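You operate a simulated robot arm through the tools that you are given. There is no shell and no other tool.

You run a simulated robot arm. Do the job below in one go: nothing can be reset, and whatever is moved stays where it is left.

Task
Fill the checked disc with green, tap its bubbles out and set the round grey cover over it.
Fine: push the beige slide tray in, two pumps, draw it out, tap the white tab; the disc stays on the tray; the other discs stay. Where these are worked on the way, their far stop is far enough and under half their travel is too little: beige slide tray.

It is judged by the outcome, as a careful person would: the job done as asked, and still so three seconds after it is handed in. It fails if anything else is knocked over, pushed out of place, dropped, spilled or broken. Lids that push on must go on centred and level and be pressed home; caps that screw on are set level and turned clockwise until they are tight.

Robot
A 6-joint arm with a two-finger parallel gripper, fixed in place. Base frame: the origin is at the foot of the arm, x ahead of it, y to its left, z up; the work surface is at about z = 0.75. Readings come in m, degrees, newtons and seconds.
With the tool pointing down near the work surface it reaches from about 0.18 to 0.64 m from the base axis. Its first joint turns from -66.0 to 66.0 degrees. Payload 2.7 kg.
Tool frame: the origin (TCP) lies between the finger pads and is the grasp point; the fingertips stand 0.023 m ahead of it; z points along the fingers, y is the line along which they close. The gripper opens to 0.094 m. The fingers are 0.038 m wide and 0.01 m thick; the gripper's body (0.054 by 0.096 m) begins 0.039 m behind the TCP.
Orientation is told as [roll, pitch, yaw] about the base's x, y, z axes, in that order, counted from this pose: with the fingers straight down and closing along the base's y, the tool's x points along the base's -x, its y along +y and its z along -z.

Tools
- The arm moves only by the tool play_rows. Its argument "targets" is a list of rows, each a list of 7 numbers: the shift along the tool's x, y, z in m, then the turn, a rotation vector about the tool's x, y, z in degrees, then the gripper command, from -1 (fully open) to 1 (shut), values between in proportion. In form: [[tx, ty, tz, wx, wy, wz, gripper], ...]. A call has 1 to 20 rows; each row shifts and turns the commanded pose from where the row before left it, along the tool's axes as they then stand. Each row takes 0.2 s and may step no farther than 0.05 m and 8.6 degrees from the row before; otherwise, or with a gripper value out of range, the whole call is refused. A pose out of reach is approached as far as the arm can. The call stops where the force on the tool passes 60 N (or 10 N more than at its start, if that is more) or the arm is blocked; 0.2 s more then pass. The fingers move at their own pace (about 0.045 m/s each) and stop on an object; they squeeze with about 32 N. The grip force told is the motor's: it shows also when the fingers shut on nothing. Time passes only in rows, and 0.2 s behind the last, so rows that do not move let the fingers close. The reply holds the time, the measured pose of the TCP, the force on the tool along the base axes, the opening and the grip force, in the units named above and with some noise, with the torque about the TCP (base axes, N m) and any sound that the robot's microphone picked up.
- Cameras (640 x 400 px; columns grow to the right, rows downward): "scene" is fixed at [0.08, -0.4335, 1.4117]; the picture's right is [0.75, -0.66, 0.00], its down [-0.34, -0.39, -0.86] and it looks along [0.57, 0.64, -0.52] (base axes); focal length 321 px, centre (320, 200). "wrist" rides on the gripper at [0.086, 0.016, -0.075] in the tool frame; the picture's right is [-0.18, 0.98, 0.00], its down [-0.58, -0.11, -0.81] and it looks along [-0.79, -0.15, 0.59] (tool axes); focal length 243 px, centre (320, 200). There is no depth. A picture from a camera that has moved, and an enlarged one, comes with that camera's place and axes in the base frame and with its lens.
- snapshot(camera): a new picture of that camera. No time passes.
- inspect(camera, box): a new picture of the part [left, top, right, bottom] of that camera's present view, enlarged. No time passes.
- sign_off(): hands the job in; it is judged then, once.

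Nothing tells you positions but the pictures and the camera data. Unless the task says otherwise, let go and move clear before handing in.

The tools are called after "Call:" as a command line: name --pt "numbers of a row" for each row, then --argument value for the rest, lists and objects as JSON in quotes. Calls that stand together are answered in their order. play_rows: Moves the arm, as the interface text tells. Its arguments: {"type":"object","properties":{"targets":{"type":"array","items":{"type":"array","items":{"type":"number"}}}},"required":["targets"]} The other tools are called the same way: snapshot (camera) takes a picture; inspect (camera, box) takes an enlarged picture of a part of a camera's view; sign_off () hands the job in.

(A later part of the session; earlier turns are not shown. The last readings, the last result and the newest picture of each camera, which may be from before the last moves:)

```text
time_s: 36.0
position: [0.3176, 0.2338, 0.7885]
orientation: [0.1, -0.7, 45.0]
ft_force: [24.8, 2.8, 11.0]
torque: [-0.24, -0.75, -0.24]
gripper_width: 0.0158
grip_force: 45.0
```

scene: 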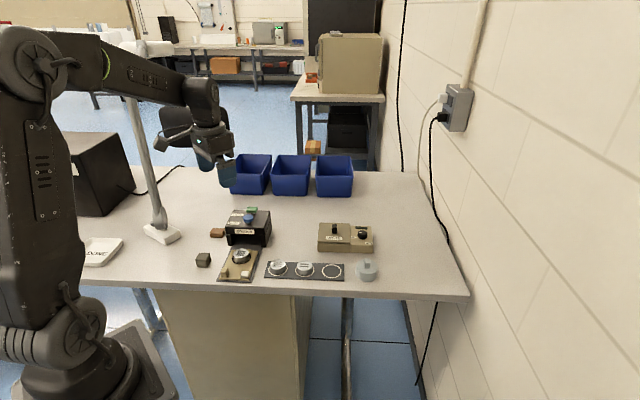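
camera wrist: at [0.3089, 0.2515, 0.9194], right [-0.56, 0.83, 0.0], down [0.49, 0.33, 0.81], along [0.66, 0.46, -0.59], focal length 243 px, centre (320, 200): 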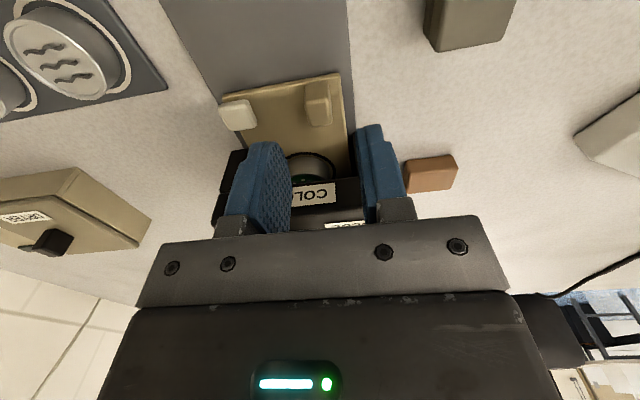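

The tray is back at its outer stop. I'll ease off, release and rise to look at the disc.

Call:
play_rows --pt "-0.002 0.0003 0 0 0 0 1" --pt "0 0 0 0 0 0 0.5" --pt "0 0 0 0 0 0 0.2" --pt "0 0 0 0 0 0 0.2" --pt "0 0 -0.02 0 0 0 0.2" --pt "0 0 -0.04 0 0 0 0.2" --pt "0 0 -0.04 0 0 0 1" --pt "0.03 0 -0.02 0 0 0 1" --pt "0 0 0 0 0 0 1"

Call:
inspect --camera "scene" --box '[215, 240, 275, 285]'

Call:
snapshot --camera "wrist"

```text
time_s: 38.0
position: [0.2953, 0.213, 0.9089]
orientation: [0.2, 0.0, 45.0]
ft_force: [-0.4, 0.2, 0.4]
torque: [0.0, 0.02, -0.04]
gripper_width: 0.0
grip_force: 32.2
```

```text
8.89 times, centred on (245, 262) of scene
camera zoom: at [0.0799, -0.4335, 1.4117], right [0.75, -0.66, 0.0], down [-0.34, -0.39, -0.86], along [0.57, 0.64, -0.52], focal length 2850 px, centre (987, -356)
```

zoom: 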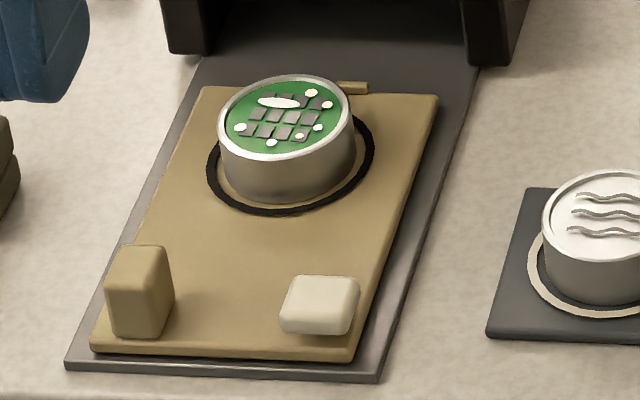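

```text
taken
camera wrist: at [0.2212, 0.1622, 0.9847], right [-0.56, 0.83, 0.0], down [0.49, 0.33, 0.81], along [0.66, 0.46, -0.59], focal length 243 px, centre (320, 200)
```

wrist: 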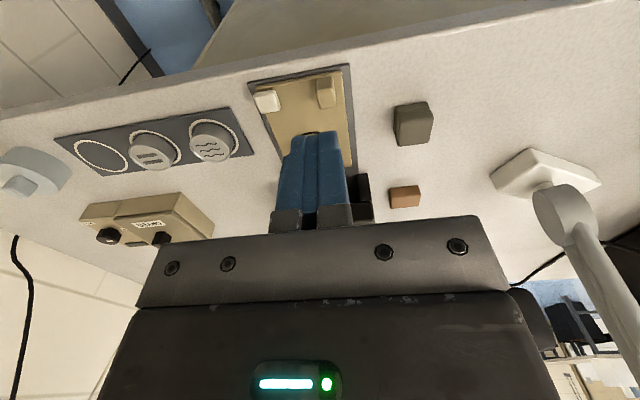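

The disc is full of green with bubbles, sits in its ring and the tray is fully out. Next I'll bring the shut fingers over the white tab.

Call:
play_rows --pt "-0.0163 -0.0275 0 0 0 0 1" --pt "-0.016 -0.0275 0 0 0 0 1" --pt "0 0 0.04 0 0 0 1" --pt "0 0 0.04 0 0 0 1" --pt "0 0 0.015 0 0 0 1" --pt "0 0 0 0 0 0 1"

Call:
inspect --camera "scene" --box '[215, 240, 275, 285]'

Call:
snapshot --camera "wrist"

```text
time_s: 39.4
position: [0.3572, 0.1966, 0.8132]
orientation: [0.1, 0.1, 45.0]
ft_force: [1.0, -0.4, -0.7]
torque: [0.0, -0.02, -0.02]
gripper_width: 0.0
grip_force: 32.3
```

```text
8.89 times, centred on (245, 262) of scene
camera zoom: at [0.08, -0.4335, 1.4117], right [0.75, -0.66, 0.0], down [-0.34, -0.39, -0.86], along [0.57, 0.64, -0.52], focal length 2850 px, centre (987, -356)
```

zoom: 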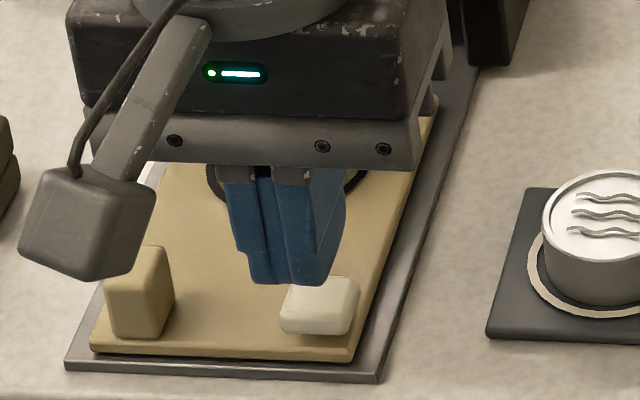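

```text
taken
camera wrist: at [0.2827, 0.1467, 0.8878], right [-0.56, 0.83, 0.0], down [0.49, 0.33, 0.81], along [0.67, 0.46, -0.59], focal length 243 px, centre (320, 200)
```

wrist: 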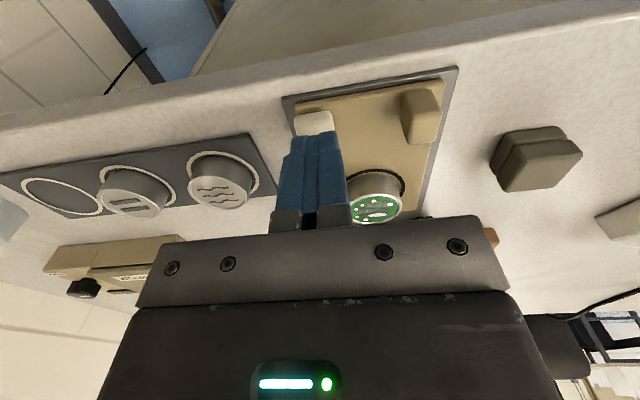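

Call:
play_rows --pt "0 0 0.008 0 0 0 1" --pt "0 0 0.005 0 0 0 1" --pt "0 0 0.003 0 0 0 1" --pt "0 0 0.002 0 0 0 1" --pt "0 0 0 0 0 0 1"

Call:
inspect --camera "scene" --box '[215, 240, 275, 285]'

```text
time_s: 40.6
position: [0.3572, 0.1979, 0.7953]
orientation: [0.1, 0.1, 45.0]
ft_force: [0.7, -1.3, 1.9]
torque: [-0.03, 0.0, 0.02]
gripper_width: 0.0
grip_force: 32.4
```

```text
8.89 times, centred on (245, 262) of scene
camera zoom: at [0.0799, -0.4335, 1.4116], right [0.75, -0.66, 0.0], down [-0.34, -0.39, -0.86], along [0.57, 0.64, -0.52], focal length 2850 px, centre (987, -356)
```

zoom: 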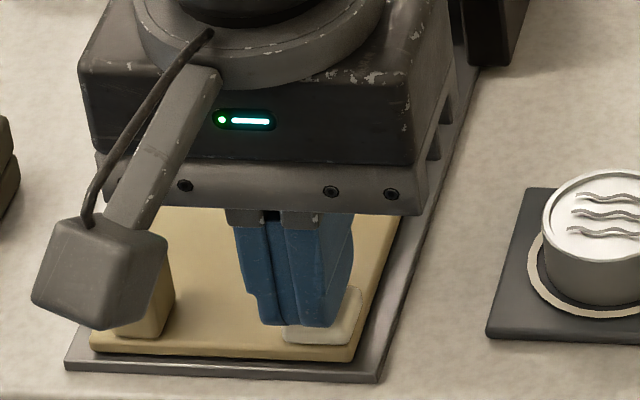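

Call:
play_rows --pt "0 0 0.002 0 0 0 1" --pt "0 0 0.001 0 0 0 1" --pt "0 0 0 0 0 0 1"

Call:
snapshot --camera "wrist"

```text
time_s: 41.4
position: [0.3593, 0.1982, 0.793]
orientation: [0.0, -0.2, 45.0]
ft_force: [-0.1, 1.6, 20.1]
torque: [-0.02, 0.03, -0.09]
gripper_width: 0.0
grip_force: 31.8
```

```text
taken
camera wrist: at [0.2843, 0.1482, 0.8671], right [-0.57, 0.82, 0.0], down [0.49, 0.33, 0.81], along [0.67, 0.46, -0.59], focal length 243 px, centre (320, 200)
```

wrist: 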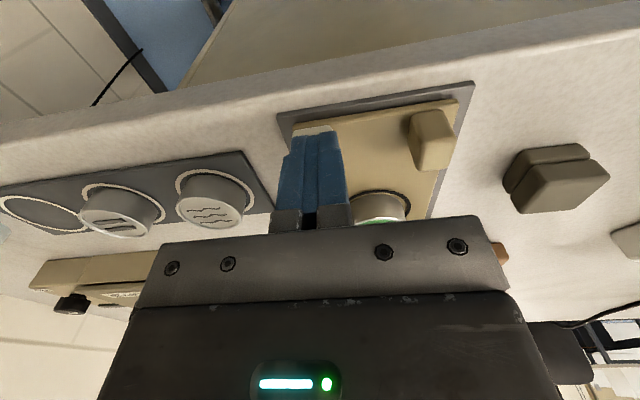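

The tab bottomed at 20 N: one tap. I'll lift and check the bubbles.

Call:
play_rows --pt "0 0 -0.006 0 0 0 1" --pt "0 0 -0.01 0 0 0 1" --pt "0 0 0 0 0 0 1"

Call:
inspect --camera "wrist" --box '[320, 150, 440, 235]'

Call:
inspect --camera "scene" --box '[215, 240, 275, 285]'

```text
time_s: 42.2
position: [0.3574, 0.1967, 0.8068]
orientation: [0.0, 0.0, 45.1]
ft_force: [-0.1, -0.6, 0.9]
torque: [-0.02, -0.04, 0.02]
gripper_width: 0.0
grip_force: 31.9
```

```text
4.71 times, centred on (380, 192) of wrist
camera zoom: at [0.2829, 0.1474, 0.882], right [-0.56, 0.83, 0.0], down [0.49, 0.33, 0.81], along [0.66, 0.46, -0.59], focal length 1142 px, centre (38, 235)
```

zoom: 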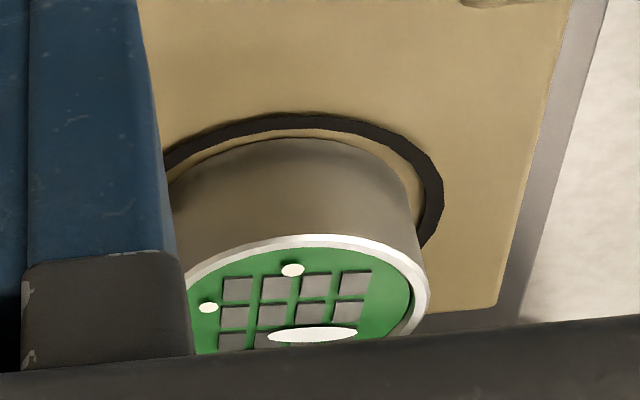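

```text
8.89 times, centred on (245, 262) of scene
camera zoom: at [0.08, -0.4335, 1.4117], right [0.75, -0.66, 0.0], down [-0.34, -0.39, -0.86], along [0.57, 0.64, -0.52], focal length 2850 px, centre (987, -356)
```

zoom: 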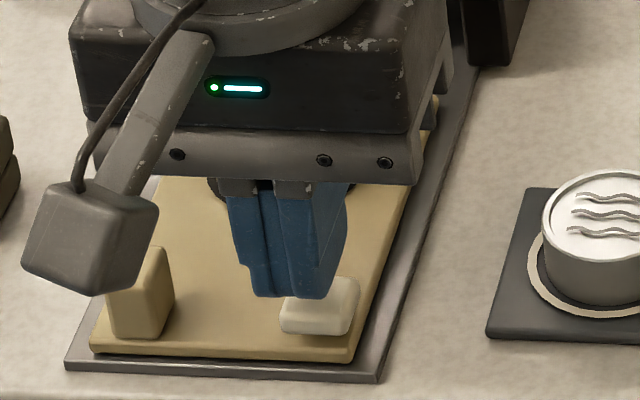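

The bubbles are fewer but some remain, so I'll tap again.

Call:
play_rows --pt "0 0 0.008 0 0 0 1" --pt "0 0 0.005 0 0 0 1" --pt "0 0 0.003 0 0 0 1" --pt "0 0 -0.006 0 0 0 1" --pt "0 0 -0.01 0 0 0 1" --pt "0 0 0 0 0 0 1"

Call:
inspect --camera "wrist" --box '[320, 150, 440, 235]'

```text
time_s: 43.6
position: [0.3577, 0.1971, 0.809]
orientation: [0.1, 0.1, 45.0]
ft_force: [0.3, -0.5, 0.1]
torque: [0.01, 0.03, 0.01]
gripper_width: 0.0
grip_force: 31.6
```

```text
4.71 times, centred on (380, 192) of wrist
camera zoom: at [0.2833, 0.1473, 0.8836], right [-0.56, 0.83, 0.0], down [0.49, 0.33, 0.81], along [0.66, 0.46, -0.59], focal length 1142 px, centre (38, 235)
```

zoom: 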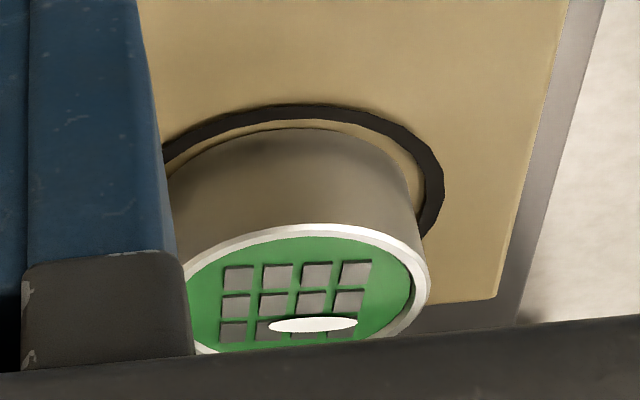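

Call:
play_rows --pt "0 -0.02 -0.04 0 0 0 1" --pt "0 -0.03 -0.04 0 0 0 1" --pt "0 -0.03 -0.03 0 0 0 1" --pt "0 0 0 0 0 0 1"

Call:
inspect --camera "scene" --box '[230, 243, 260, 268]'

Call:
snapshot --camera "wrist"

```text
time_s: 44.6
position: [0.4146, 0.1375, 0.9192]
orientation: [0.0, -0.1, 45.0]
ft_force: [0.3, 0.0, -0.6]
torque: [0.0, 0.01, 0.01]
gripper_width: 0.0
grip_force: 31.6
```

```text
16.00 times, centred on (245, 256) of scene
camera zoom: at [0.0799, -0.4335, 1.4117], right [0.75, -0.66, 0.0], down [-0.34, -0.39, -0.86], along [0.57, 0.64, -0.52], focal length 5130 px, centre (1520, -688)
```

zoom: 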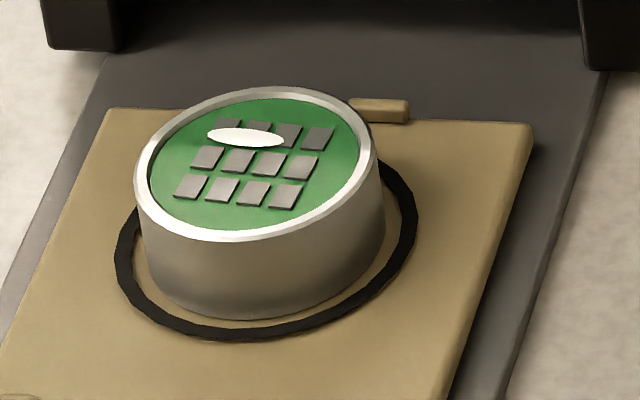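

```text
taken
camera wrist: at [0.3415, 0.0879, 0.9938], right [-0.57, 0.82, 0.0], down [0.49, 0.33, 0.81], along [0.66, 0.46, -0.59], focal length 243 px, centre (320, 200)
```

wrist: 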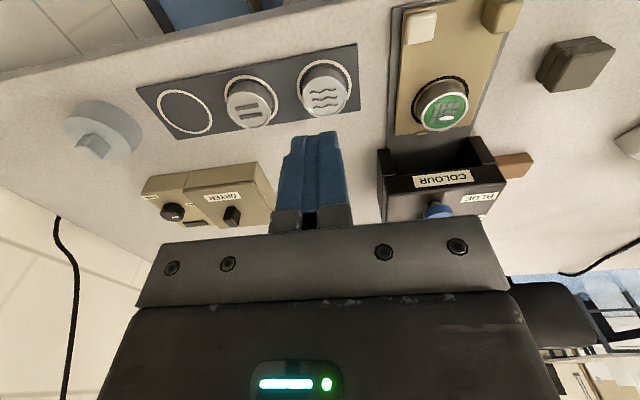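

Call:
inspect --camera "wrist" --box '[400, 65, 490, 145]'

```text
5.00 times, centred on (445, 105) of wrist
camera zoom: at [0.3415, 0.0879, 0.9938], right [-0.57, 0.82, 0.0], down [0.49, 0.33, 0.81], along [0.66, 0.46, -0.59], focal length 1213 px, centre (-305, 675)
```

zoom: 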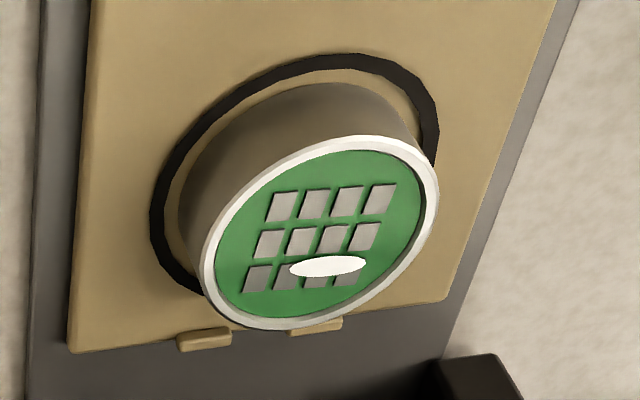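

Only one white oval remains, at the same spot and size as before, so it may be a gloss mark. I'll give one more tap to be sure.

Call:
play_rows --pt "0 0.03 0.03 0 0 0 1" --pt "0 0.03 0.04 0 0 0 1" --pt "0 0.02 0.03 0 0 0 1" --pt "0 0 0.01 0 0 0 1" --pt "0 0 0.008 0 0 0 1" --pt "0 0 0.005 0 0 0 1" --pt "0 0 0.003 0 0 0 1" --pt "0 0 0 0 0 0 1"

```text
time_s: 46.4
position: [0.3576, 0.1964, 0.7937]
orientation: [0.0, -0.3, 45.0]
ft_force: [4.4, -4.8, 15.2]
torque: [-0.1, -0.13, 0.01]
gripper_width: 0.0002
grip_force: 31.4
```

Call:
play_rows --pt "0 0 -0.006 0 0 0 1" --pt "0 0 -0.01 0 0 0 1" --pt "0 -0.02 -0.04 0 0 0 1" --pt "0 -0.03 -0.04 0 0 0 1" --pt "0 -0.03 -0.03 0 0 0 1" --pt "0 0 0 0 0 0 1"

Call:
inspect --camera "scene" --box '[230, 243, 260, 268]'

Call:
inspect --camera "scene" --box '[340, 245, 400, 285]'

Call:
inspect --camera "wrist" --box '[50, 90, 170, 170]'

```text
time_s: 47.8
position: [0.413, 0.1417, 0.9172]
orientation: [0.0, 0.0, 45.1]
ft_force: [0.2, 0.5, 0.6]
torque: [-0.03, 0.02, -0.02]
gripper_width: 0.0002
grip_force: 32.2
```

```text
16.00 times, centred on (245, 256) of scene
camera zoom: at [0.0799, -0.4335, 1.4117], right [0.75, -0.66, 0.0], down [-0.34, -0.39, -0.86], along [0.57, 0.64, -0.52], focal length 5130 px, centre (1520, -688)
```

zoom: 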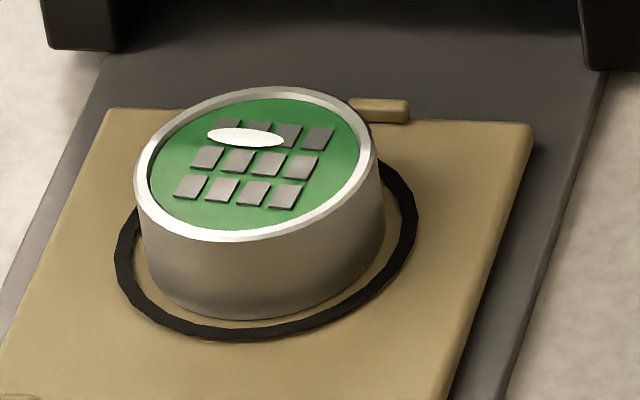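

```text
10.00 times, centred on (370, 265) of scene
camera zoom: at [0.0799, -0.4335, 1.4117], right [0.75, -0.66, 0.0], down [-0.34, -0.39, -0.86], along [0.57, 0.64, -0.52], focal length 3206 px, centre (-180, -450)
```

zoom: 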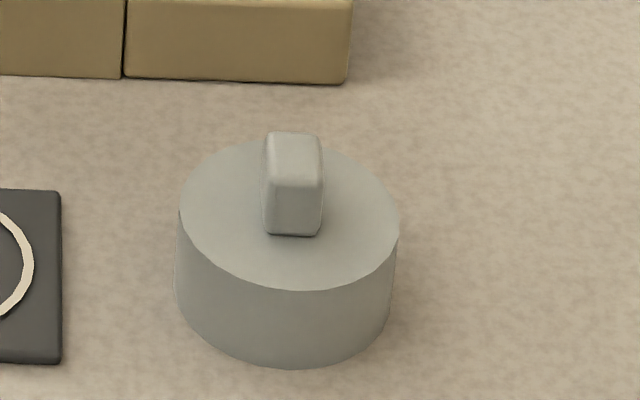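

```text
5.00 times, centred on (110, 130) of wrist
camera zoom: at [0.3387, 0.0913, 0.9923], right [-0.57, 0.83, 0.0], down [0.49, 0.33, 0.81], along [0.66, 0.46, -0.59], focal length 1213 px, centre (1370, 550)
```

zoom: 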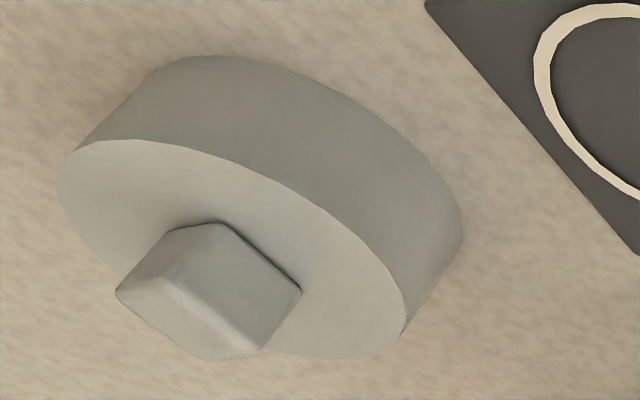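

The oval is unchanged, so it is a gloss mark, and all bubbles are out. The cover is at about (0.623, -0.015) with its top at z 0.782 and its knob top at 0.803, aligned to 45°; I'll go above it.

Call:
play_rows --pt "-0.006 -0.043 0 0 0 0 0.5" --pt "-0.006 -0.043 0 0 0 0 0" --pt "-0.006 -0.043 0 0 0 0 -0.06" --pt "-0.007 -0.043 0 0 0 0 -0.06" --pt "-0.006 -0.043 0.01 0 0 0 -0.06" --pt "-0.0067 -0.0444 0.02 0 0 0 -0.06" --pt "0 0 0.015 0 0 0 -0.06" --pt "0 0 0 0 0 0 -0.06"

Call:
snapshot --camera "wrist"

Call:
inspect --camera "scene" --box '[330, 225, 410, 285]'

```text
time_s: 49.6
position: [0.6228, -0.0185, 0.872]
orientation: [0.1, 0.0, 45.0]
ft_force: [-0.8, 0.3, 0.0]
torque: [0.02, 0.01, 0.01]
gripper_width: 0.0498
grip_force: 0.0
```

```text
taken
camera wrist: at [0.5491, -0.0685, 0.947], right [-0.57, 0.82, 0.0], down [0.49, 0.33, 0.81], along [0.66, 0.46, -0.59], focal length 243 px, centre (320, 200)
```

wrist: 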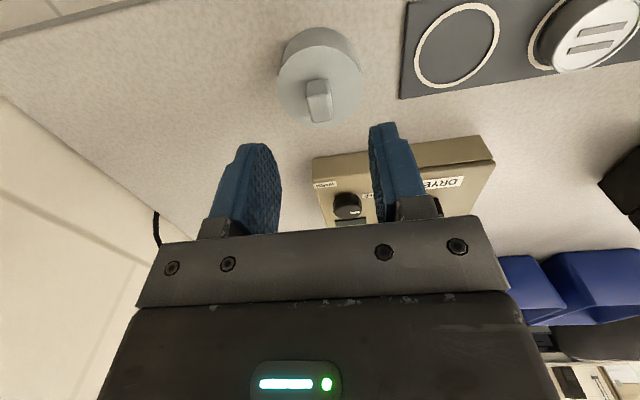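

```text
6.67 times, centred on (370, 255) of scene
camera zoom: at [0.0799, -0.4335, 1.4117], right [0.75, -0.66, 0.0], down [-0.34, -0.39, -0.86], along [0.57, 0.64, -0.52], focal length 2138 px, centre (-13, -167)
```

zoom: 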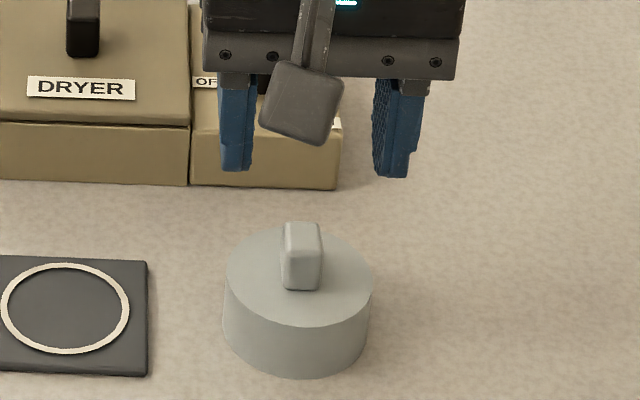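

Call:
inspect --camera "wrist" --box '[260, 15, 380, 135]'

```text
3.33 times, centred on (320, 75) of wrist
camera zoom: at [0.5491, -0.0685, 0.947], right [-0.57, 0.82, 0.0], down [0.49, 0.33, 0.81], along [0.66, 0.46, -0.59], focal length 809 px, centre (320, 617)
```

zoom: 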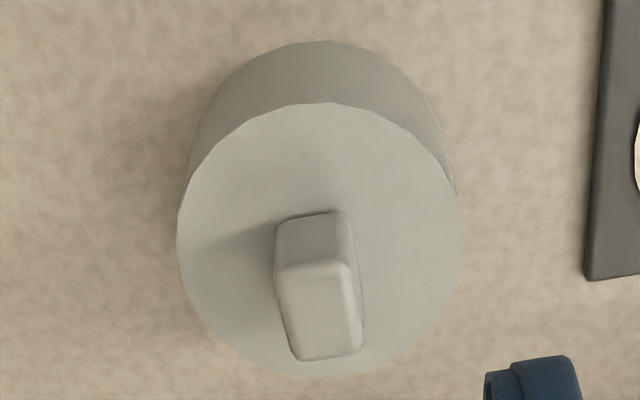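

Call:
play_rows --pt "-0.0035 0 0.02 0 0 0 -0.06" --pt "0 0 0.02 0 0 0 -0.06" --pt "0 0 0.014 0 0 0 -0.06" --pt "0 0 0 0 0 0 -0.06"

Call:
snapshot --camera "wrist"

Call:
inspect --camera "scene" --box '[330, 225, 410, 285]'

```text
time_s: 50.6
position: [0.6261, -0.0162, 0.8182]
orientation: [0.1, 0.1, 45.0]
ft_force: [0.3, 0.1, -0.2]
torque: [0.0, 0.0, 0.02]
gripper_width: 0.0497
grip_force: 0.0
```

```text
taken
camera wrist: at [0.5518, -0.0652, 0.8926], right [-0.56, 0.83, 0.0], down [0.49, 0.33, 0.81], along [0.67, 0.46, -0.59], focal length 243 px, centre (320, 200)
```

wrist: 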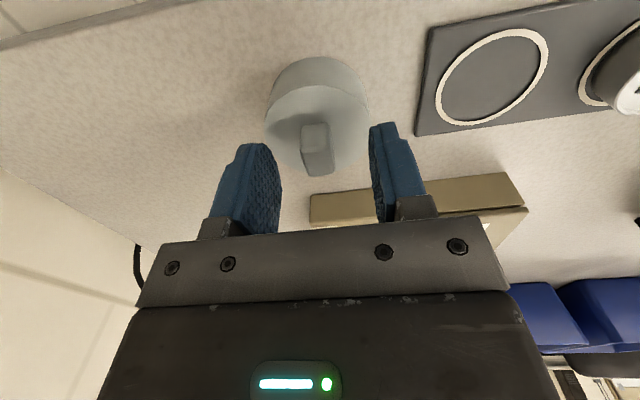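

```text
6.67 times, centred on (370, 255) of scene
camera zoom: at [0.08, -0.4335, 1.4117], right [0.75, -0.66, 0.0], down [-0.34, -0.39, -0.86], along [0.57, 0.64, -0.52], focal length 2138 px, centre (-13, -167)
```

zoom: 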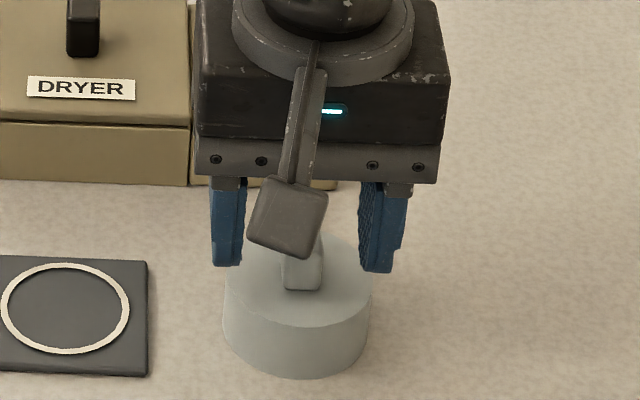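

Call:
play_rows --pt "0 0 0.004 0 0 0 -0.06" --pt "0 0 0.003 0 0 0 -0.06" --pt "0 0 0.002 0 0 0 -0.06" --pt "0 0 0 0 0 0 -0.06"

Call:
inspect --camera "scene" --box '[345, 240, 395, 280]'

Call:
inspect --camera "wrist" --box '[200, 50, 440, 230]'

```text
time_s: 51.6
position: [0.6254, -0.0133, 0.8089]
orientation: [0.1, 0.0, 45.0]
ft_force: [0.4, -0.8, -0.3]
torque: [-0.02, 0.0, 0.02]
gripper_width: 0.0502
grip_force: 0.1
```

```text
10.00 times, centred on (370, 260) of scene
camera zoom: at [0.08, -0.4335, 1.4117], right [0.75, -0.66, 0.0], down [-0.34, -0.39, -0.86], along [0.57, 0.64, -0.52], focal length 3206 px, centre (-180, -400)
```

zoom: 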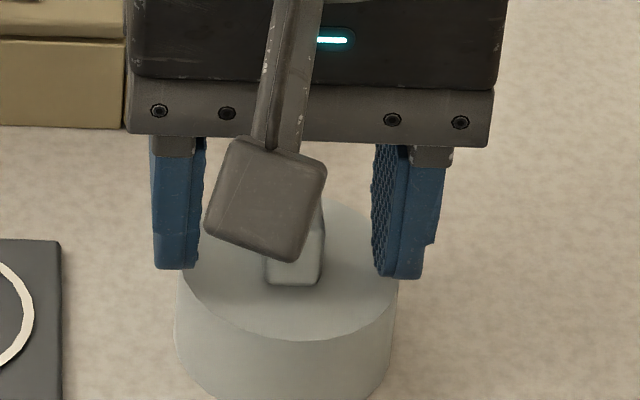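

```text
2.22 times, centred on (320, 140) of wrist
camera zoom: at [0.5526, -0.0635, 0.8838], right [-0.56, 0.83, 0.0], down [0.49, 0.33, 0.81], along [0.66, 0.46, -0.59], focal length 539 px, centre (320, 333)
```

zoom: 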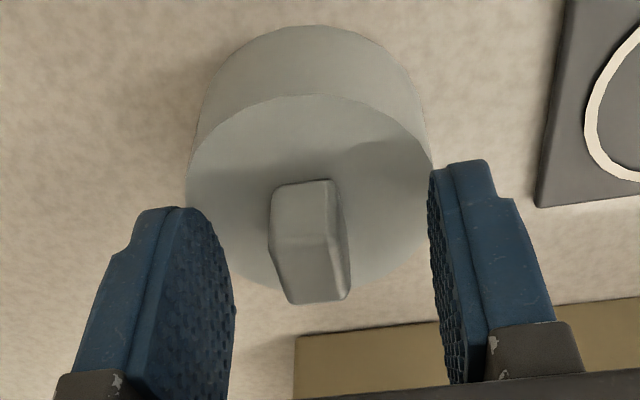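

Call:
play_rows --pt "0 0 0 0 0 0 0.2" --pt "0 0 0 0 0 0 0.4" --pt "0 0 0 0 0 0 0.6" --pt "0 0 0 0 0 0 0.8" --pt "0 0 0 0 0 0 1" --pt "0 0 0 0 0 0 1"

Call:
inspect --camera "scene" --box '[345, 240, 395, 280]'

Call:
inspect --camera "wrist" --box '[200, 50, 440, 230]'

```text
time_s: 53.0
position: [0.6268, -0.0143, 0.8084]
orientation: [0.1, -0.1, 44.9]
ft_force: [0.6, 0.0, 0.5]
torque: [0.0, -0.01, 0.0]
gripper_width: 0.0148
grip_force: 31.7
```

```text
10.00 times, centred on (370, 260) of scene
camera zoom: at [0.0799, -0.4335, 1.4117], right [0.75, -0.66, 0.0], down [-0.34, -0.39, -0.86], along [0.57, 0.64, -0.52], focal length 3206 px, centre (-180, -400)
```

zoom: 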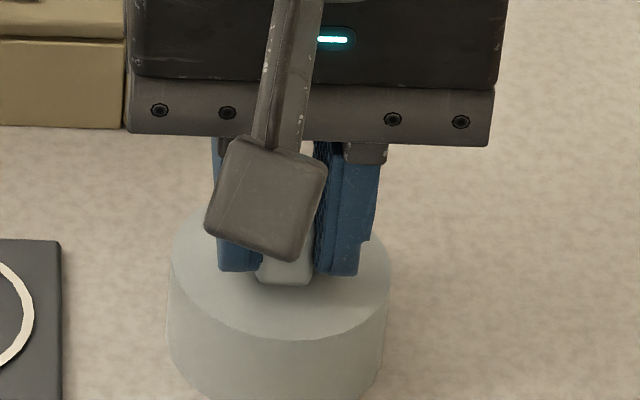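

```text
2.22 times, centred on (320, 140) of wrist
camera zoom: at [0.5526, -0.0636, 0.884], right [-0.56, 0.83, 0.0], down [0.49, 0.33, 0.81], along [0.66, 0.46, -0.59], focal length 539 px, centre (320, 333)
```

zoom: 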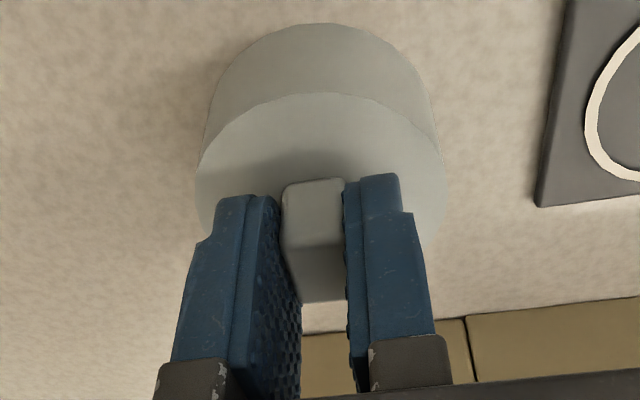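

The cover's knob is gripped, so I'll lift straight up.

Call:
play_rows --pt "0 0 -0.01 0 0 0 1" --pt "0 0 -0.02 0 0 0 1" --pt "0 0 -0.03 0 0 0 1" --pt "0 0 -0.03 0 0 0 1" --pt "0 0 0 0 0 0 1"

Call:
inspect --camera "scene" --box '[335, 210, 395, 260]'

Call:
inspect --camera "wrist" --box '[200, 50, 440, 230]'

```text
time_s: 54.2
position: [0.6253, -0.0141, 0.8994]
orientation: [0.1, -0.1, 45.0]
ft_force: [-0.5, 0.2, -0.4]
torque: [0.0, 0.02, 0.03]
gripper_width: 0.0148
grip_force: 32.2
```

```text
8.00 times, centred on (365, 235) of scene
camera zoom: at [0.08, -0.4335, 1.4117], right [0.75, -0.66, 0.0], down [-0.34, -0.39, -0.86], along [0.57, 0.64, -0.52], focal length 2565 px, centre (-40, -80)
```

zoom: 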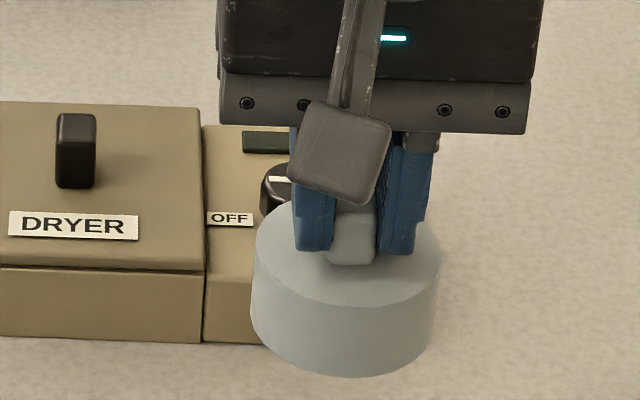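

```text
2.22 times, centred on (320, 140) of wrist
camera zoom: at [0.5521, -0.0637, 0.9748], right [-0.56, 0.83, 0.0], down [0.49, 0.33, 0.81], along [0.66, 0.46, -0.59], focal length 539 px, centre (320, 333)
```

zoom: 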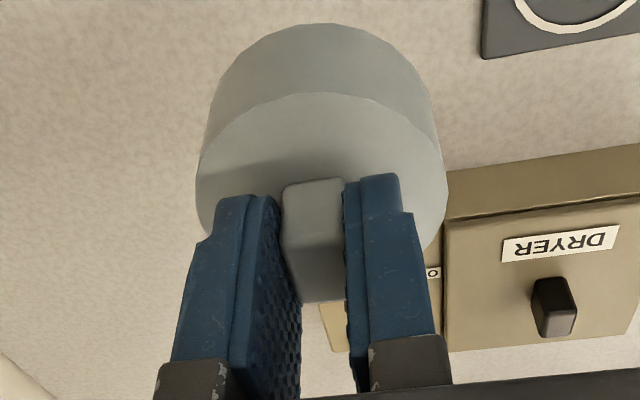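

The cover is held level and centred under the gripper. I'll carry it toward the tray and stop to one side, so I can measure the disc precisely.

Call:
play_rows --pt "0.002 0.025 0 0 0 0 1" --pt "0.005 0.04 0 0 0 0 1" --pt "0.005 0.04 0 0 0 0 1" --pt "0.005 0.04 0 0 0 0 1" --pt "0.005 0.04 0 0 0 0 1" --pt "0.005 0.04 0 0 0 0 1" --pt "0.005 0.027 0 0 0 0 1" --pt "0 0.015 0 0 0 0 1" --pt "0 0 0 0 0 0 1" --pt "0 0 0 0 0 0 1"

Call:
snapshot --camera "wrist"

Call:
inspect --camera "scene" --box '[210, 200, 310, 285]'

```text
time_s: 56.4
position: [0.4158, 0.1541, 0.9015]
orientation: [0.1, 0.1, 45.0]
ft_force: [0.4, 0.0, 0.4]
torque: [0.01, 0.0, -0.01]
gripper_width: 0.0147
grip_force: 31.7
```

```text
taken
camera wrist: at [0.3415, 0.1037, 0.976], right [-0.56, 0.83, 0.0], down [0.49, 0.33, 0.81], along [0.67, 0.46, -0.59], focal length 243 px, centre (320, 200)
```

wrist: 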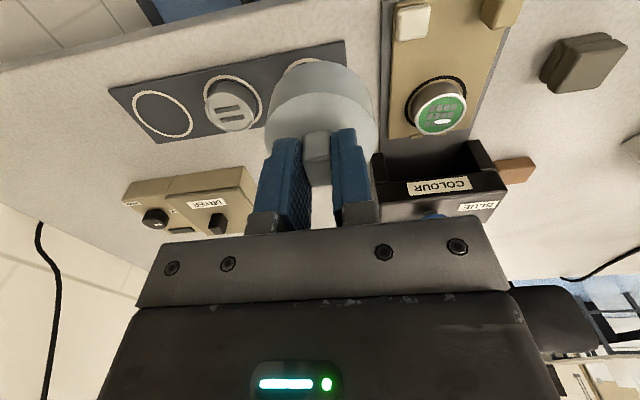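

```text
4.71 times, centred on (260, 242) of scene
camera zoom: at [0.08, -0.4335, 1.4117], right [0.75, -0.66, 0.0], down [-0.34, -0.39, -0.86], along [0.57, 0.64, -0.52], focal length 1509 px, centre (602, 0)
```

zoom: 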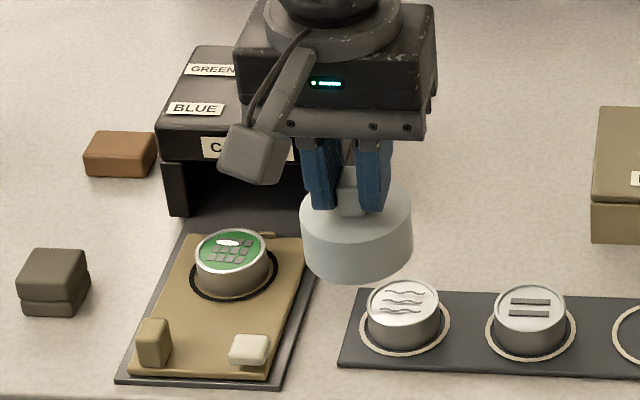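

Call:
inspect --camera "wrist" --box '[380, 0, 520, 150]'

Call:
inspect --camera "wrist" --box '[400, 70, 475, 140]'

```text
2.67 times, centred on (450, 75) of wrist
camera zoom: at [0.3415, 0.1037, 0.976], right [-0.56, 0.83, 0.0], down [0.49, 0.33, 0.81], along [0.67, 0.46, -0.59], focal length 647 px, centre (-27, 533)
```

zoom: 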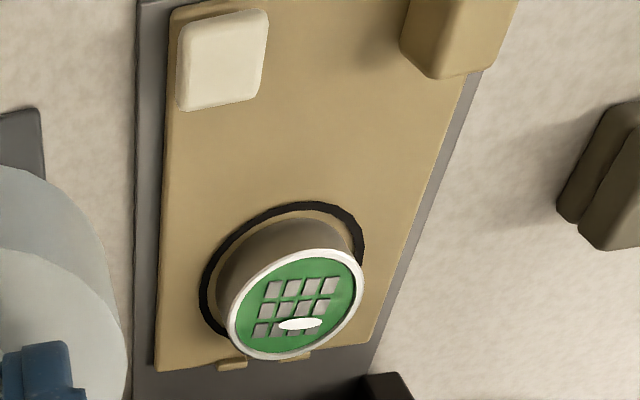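

```text
5.71 times, centred on (438, 105) of wrist
camera zoom: at [0.3415, 0.1037, 0.976], right [-0.56, 0.83, 0.0], down [0.49, 0.33, 0.81], along [0.67, 0.46, -0.59], focal length 1386 px, centre (-351, 743)
```

zoom: 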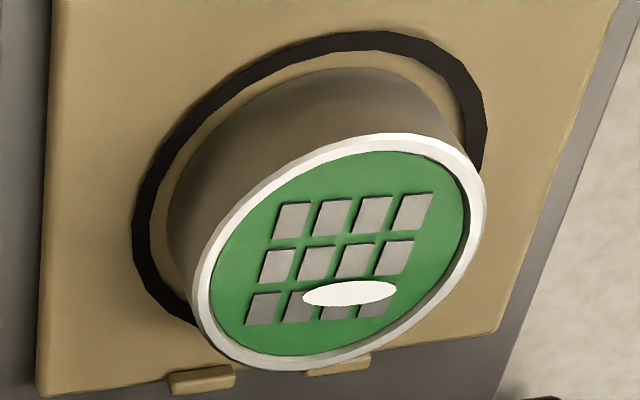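

Call:
play_rows --pt "-0.0144 0.0244 0 0 0 0 1" --pt "-0.0145 0.0244 0 0 0 0 1" --pt "-0.0145 0.0244 0.01 0 0 0 1" --pt "-0.0144 0.0243 0.01 0 0 0 1" --pt "0 0 0.015 0 0 0 1" --pt "0 0 0 0 0 0 1" --pt "0 0 0 0 0 0 1"

Call:
inspect --camera "scene" --box '[225, 230, 265, 270]'

Call:
inspect --camera "wrist" --box '[240, 20, 400, 160]'

```text
time_s: 58.0
position: [0.3869, 0.2628, 0.8651]
orientation: [0.1, 0.0, 45.0]
ft_force: [0.1, -0.8, -1.0]
torque: [0.01, 0.02, 0.01]
gripper_width: 0.0147
grip_force: 31.9
```

```text
10.00 times, centred on (245, 250) of scene
camera zoom: at [0.08, -0.4335, 1.4117], right [0.75, -0.66, 0.0], down [-0.34, -0.39, -0.86], along [0.57, 0.64, -0.52], focal length 3206 px, centre (1070, -300)
```

zoom: 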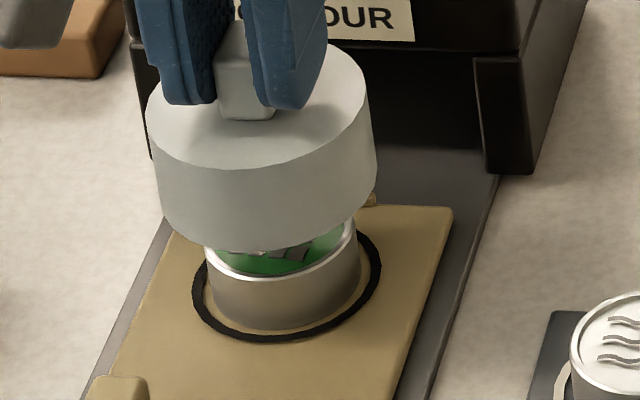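

```text
2.86 times, centred on (320, 90) of wrist
camera zoom: at [0.3124, 0.2131, 0.9401], right [-0.56, 0.83, 0.0], down [0.49, 0.33, 0.81], along [0.66, 0.46, -0.59], focal length 693 px, centre (320, 514)
```

zoom: 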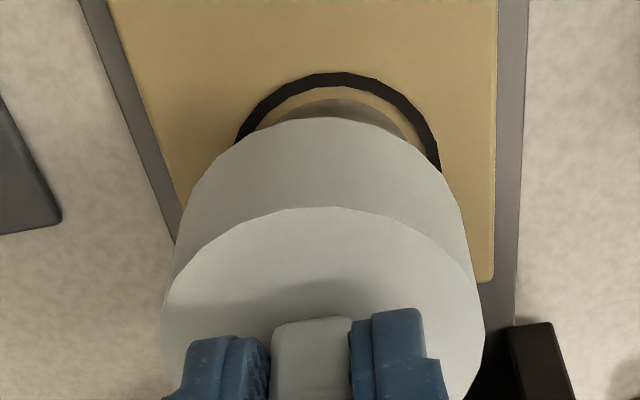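

Call:
inspect --camera "scene" --box '[232, 238, 256, 266]'

Call:
inspect --camera "wrist" --box '[290, 35, 360, 85]'

```text
14.29 times, centred on (244, 252) of scene
camera zoom: at [0.08, -0.4335, 1.4117], right [0.75, -0.66, 0.0], down [-0.34, -0.39, -0.86], along [0.57, 0.64, -0.52], focal length 4581 px, centre (1406, -543)
```

zoom: 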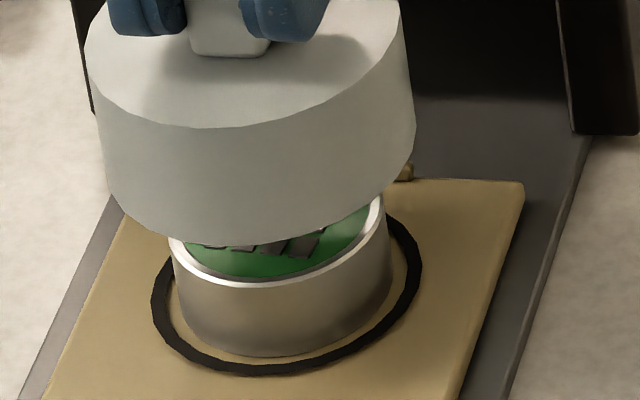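

```text
8.00 times, centred on (325, 60) of wrist
camera zoom: at [0.3124, 0.2131, 0.9401], right [-0.56, 0.83, 0.0], down [0.49, 0.33, 0.81], along [0.66, 0.46, -0.59], focal length 1941 px, centre (280, 1320)
```

zoom: 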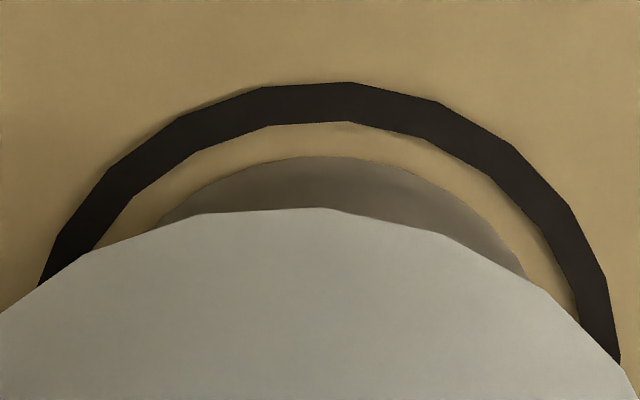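

Cross-checking the views shows the disc is lower (top about z 0.777) and about 11 mm further back than I had estimated. I'll correct that and come lower before comparing again.

Call:
play_rows --pt "-0.006 0.0015 0 0 0 0 1" --pt "-0.005 0.0015 0 0 0 0 1" --pt "0 0 0.01 0 0 0 1" --pt "0 0 0.006 0 0 0 1" --pt "0 0 0 0 0 0 1" --pt "0 0 0 0 0 0 1"

Call:
inspect --camera "scene" --box '[232, 238, 256, 266]'

Call:
inspect --camera "wrist" --box '[290, 35, 360, 85]'

Call:
inspect --camera "wrist" --box '[240, 20, 400, 160]'

```text
time_s: 59.4
position: [0.3912, 0.2739, 0.8489]
orientation: [0.1, 0.0, 44.9]
ft_force: [0.6, -0.2, -1.2]
torque: [0.03, -0.02, -0.01]
gripper_width: 0.015
grip_force: 32.2
```

```text
14.29 times, centred on (244, 252) of scene
camera zoom: at [0.08, -0.4335, 1.4117], right [0.75, -0.66, 0.0], down [-0.34, -0.39, -0.86], along [0.57, 0.64, -0.52], focal length 4581 px, centre (1406, -543)
```

zoom: 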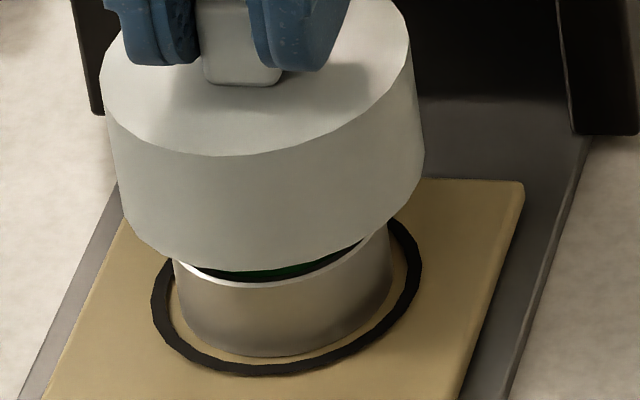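

```text
8.00 times, centred on (325, 60) of wrist
camera zoom: at [0.3183, 0.2228, 0.9238], right [-0.56, 0.83, 0.0], down [0.49, 0.33, 0.81], along [0.66, 0.46, -0.59], focal length 1941 px, centre (280, 1320)
```

zoom: 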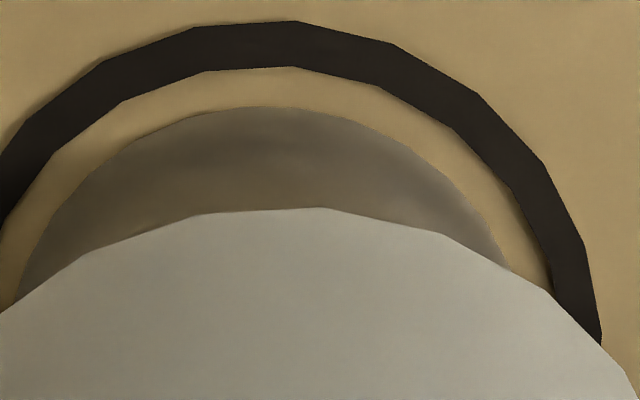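

```text
2.86 times, centred on (320, 90) of wrist
camera zoom: at [0.3183, 0.2228, 0.9238], right [-0.56, 0.83, 0.0], down [0.49, 0.33, 0.81], along [0.66, 0.46, -0.59], focal length 693 px, centre (320, 514)
```

zoom: 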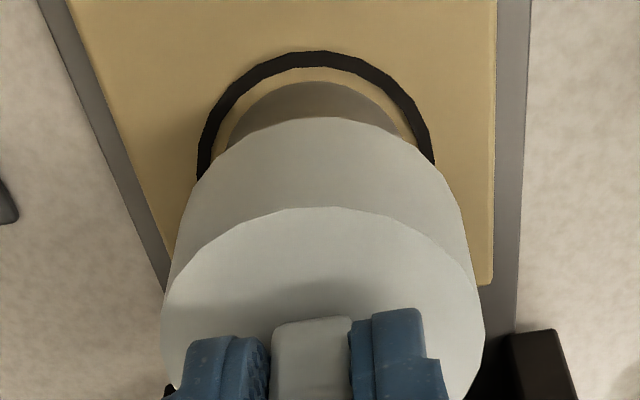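

Call:
inspect --camera "scene" --box '[232, 248, 244, 264]'

Call:
inspect --camera "scene" --box '[246, 240, 258, 256]'

```text
16.00 times, centred on (238, 256) of scene
camera zoom: at [0.08, -0.4335, 1.4117], right [0.75, -0.66, 0.0], down [-0.34, -0.39, -0.86], along [0.57, 0.64, -0.52], focal length 5130 px, centre (1632, -696)
```

zoom: 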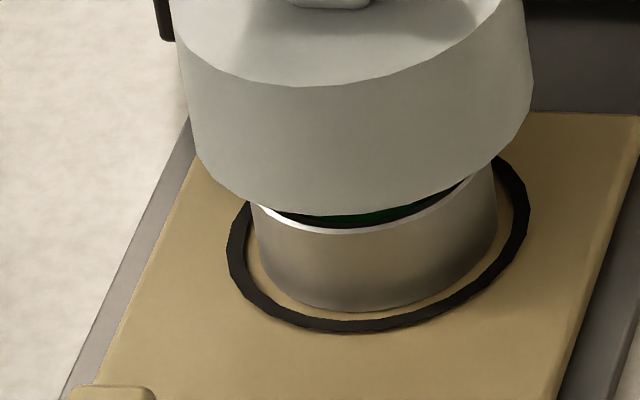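

```text
16.00 times, centred on (252, 248) of scene
camera zoom: at [0.08, -0.4335, 1.4117], right [0.75, -0.66, 0.0], down [-0.34, -0.39, -0.86], along [0.57, 0.64, -0.52], focal length 5130 px, centre (1408, -568)
```

zoom: 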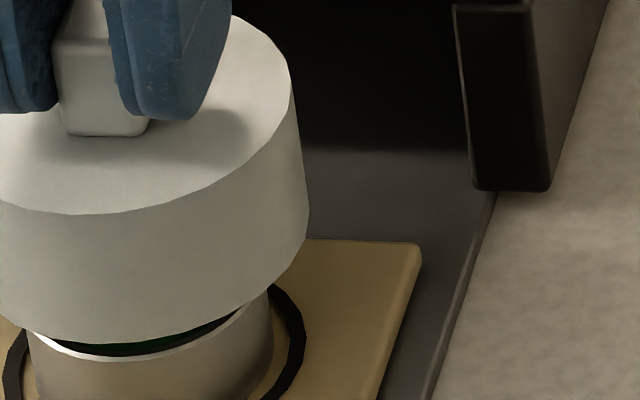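

Call:
play_rows --pt "0 0 0.004 0 0 0 1" --pt "0 0 0.003 0 0 0 1" --pt "0 0 0 0 0 0 1" --pt "0 0 0 0 0 0 1"

Call:
inspect --camera "scene" --box '[234, 244, 256, 266]'

Call:
inspect --camera "wrist" --box '[280, 20, 360, 80]'

```text
time_s: 60.4
position: [0.3922, 0.2716, 0.8413]
orientation: [0.1, 0.0, 45.1]
ft_force: [-0.2, 0.4, -0.1]
torque: [-0.02, 0.02, 0.01]
gripper_width: 0.0149
grip_force: 31.5
```

```text
16.00 times, centred on (245, 255) of scene
camera zoom: at [0.08, -0.4335, 1.4117], right [0.75, -0.66, 0.0], down [-0.34, -0.39, -0.86], along [0.57, 0.64, -0.52], focal length 5130 px, centre (1520, -680)
```

zoom: 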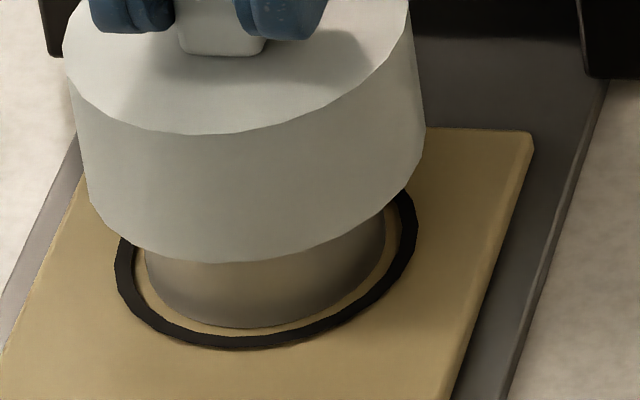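

```text
6.67 times, centred on (320, 50) of wrist
camera zoom: at [0.3179, 0.222, 0.9172], right [-0.56, 0.83, 0.0], down [0.49, 0.33, 0.81], along [0.66, 0.46, -0.59], focal length 1618 px, centre (320, 1200)
```

zoom: 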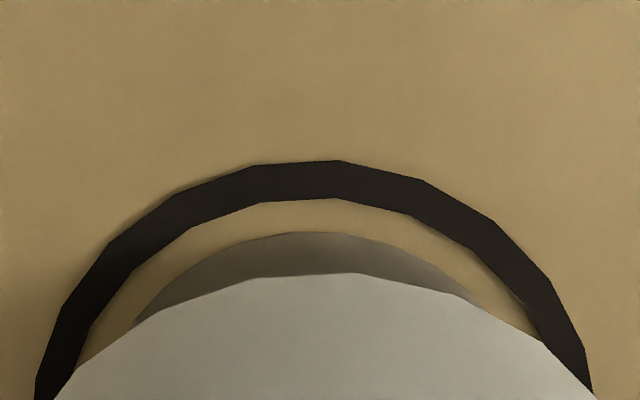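

Cover and disc agree to within about 1 mm in both views, so I'll lower it slowly and watch the force.

Call:
play_rows --pt "0 0 0.003 0 0 0 1" --pt "0 0 0.003 0 0 0 1" --pt "0 0 0.003 0 0 0 1" --pt "0 0 0 0 0 0 1"

```text
time_s: 61.4
position: [0.3925, 0.2721, 0.8323]
orientation: [0.0, 0.0, 45.0]
ft_force: [0.6, -0.3, 0.0]
torque: [0.0, 0.02, -0.01]
gripper_width: 0.0149
grip_force: 32.0
```

Call:
play_rows --pt "0 0 0.003 0 0 0 1" --pt "0 0 0.003 0 0 0 1" --pt "0 0 0 0 0 0 1"

Call:
inspect --camera "scene" --box '[234, 244, 256, 266]'

Call:
inspect --camera "wrist" --box '[280, 10, 360, 70]'

```text
time_s: 62.2
position: [0.3916, 0.2715, 0.8269]
orientation: [0.2, -0.1, 45.0]
ft_force: [-0.2, 0.1, 0.5]
torque: [0.0, 0.03, 0.03]
gripper_width: 0.0149
grip_force: 32.0
```

```text
16.00 times, centred on (245, 255) of scene
camera zoom: at [0.08, -0.4335, 1.4117], right [0.75, -0.66, 0.0], down [-0.34, -0.39, -0.86], along [0.57, 0.64, -0.52], focal length 5130 px, centre (1520, -680)
```

zoom: 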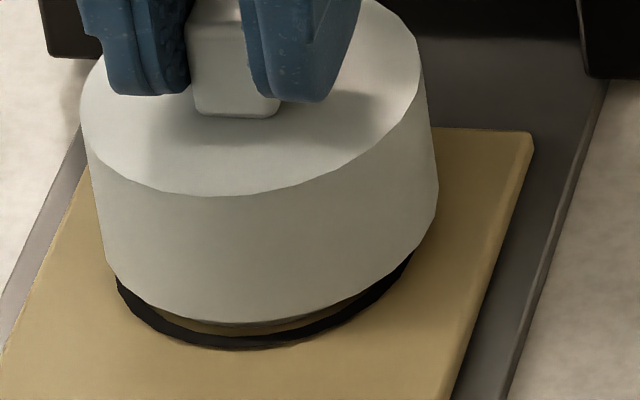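

```text
6.67 times, centred on (320, 40) of wrist
camera zoom: at [0.3188, 0.222, 0.9023], right [-0.56, 0.83, 0.0], down [0.49, 0.33, 0.81], along [0.66, 0.46, -0.59], focal length 1618 px, centre (320, 1267)
```

zoom: 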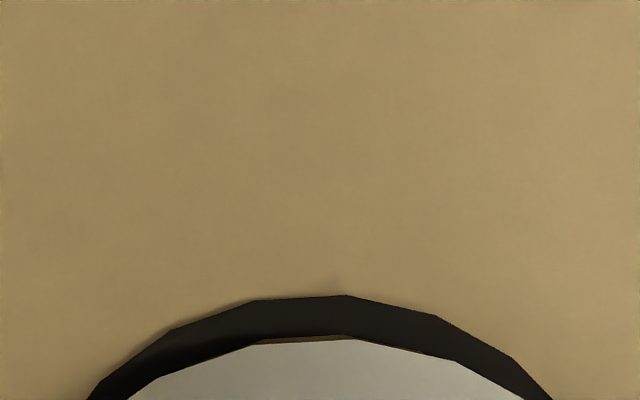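

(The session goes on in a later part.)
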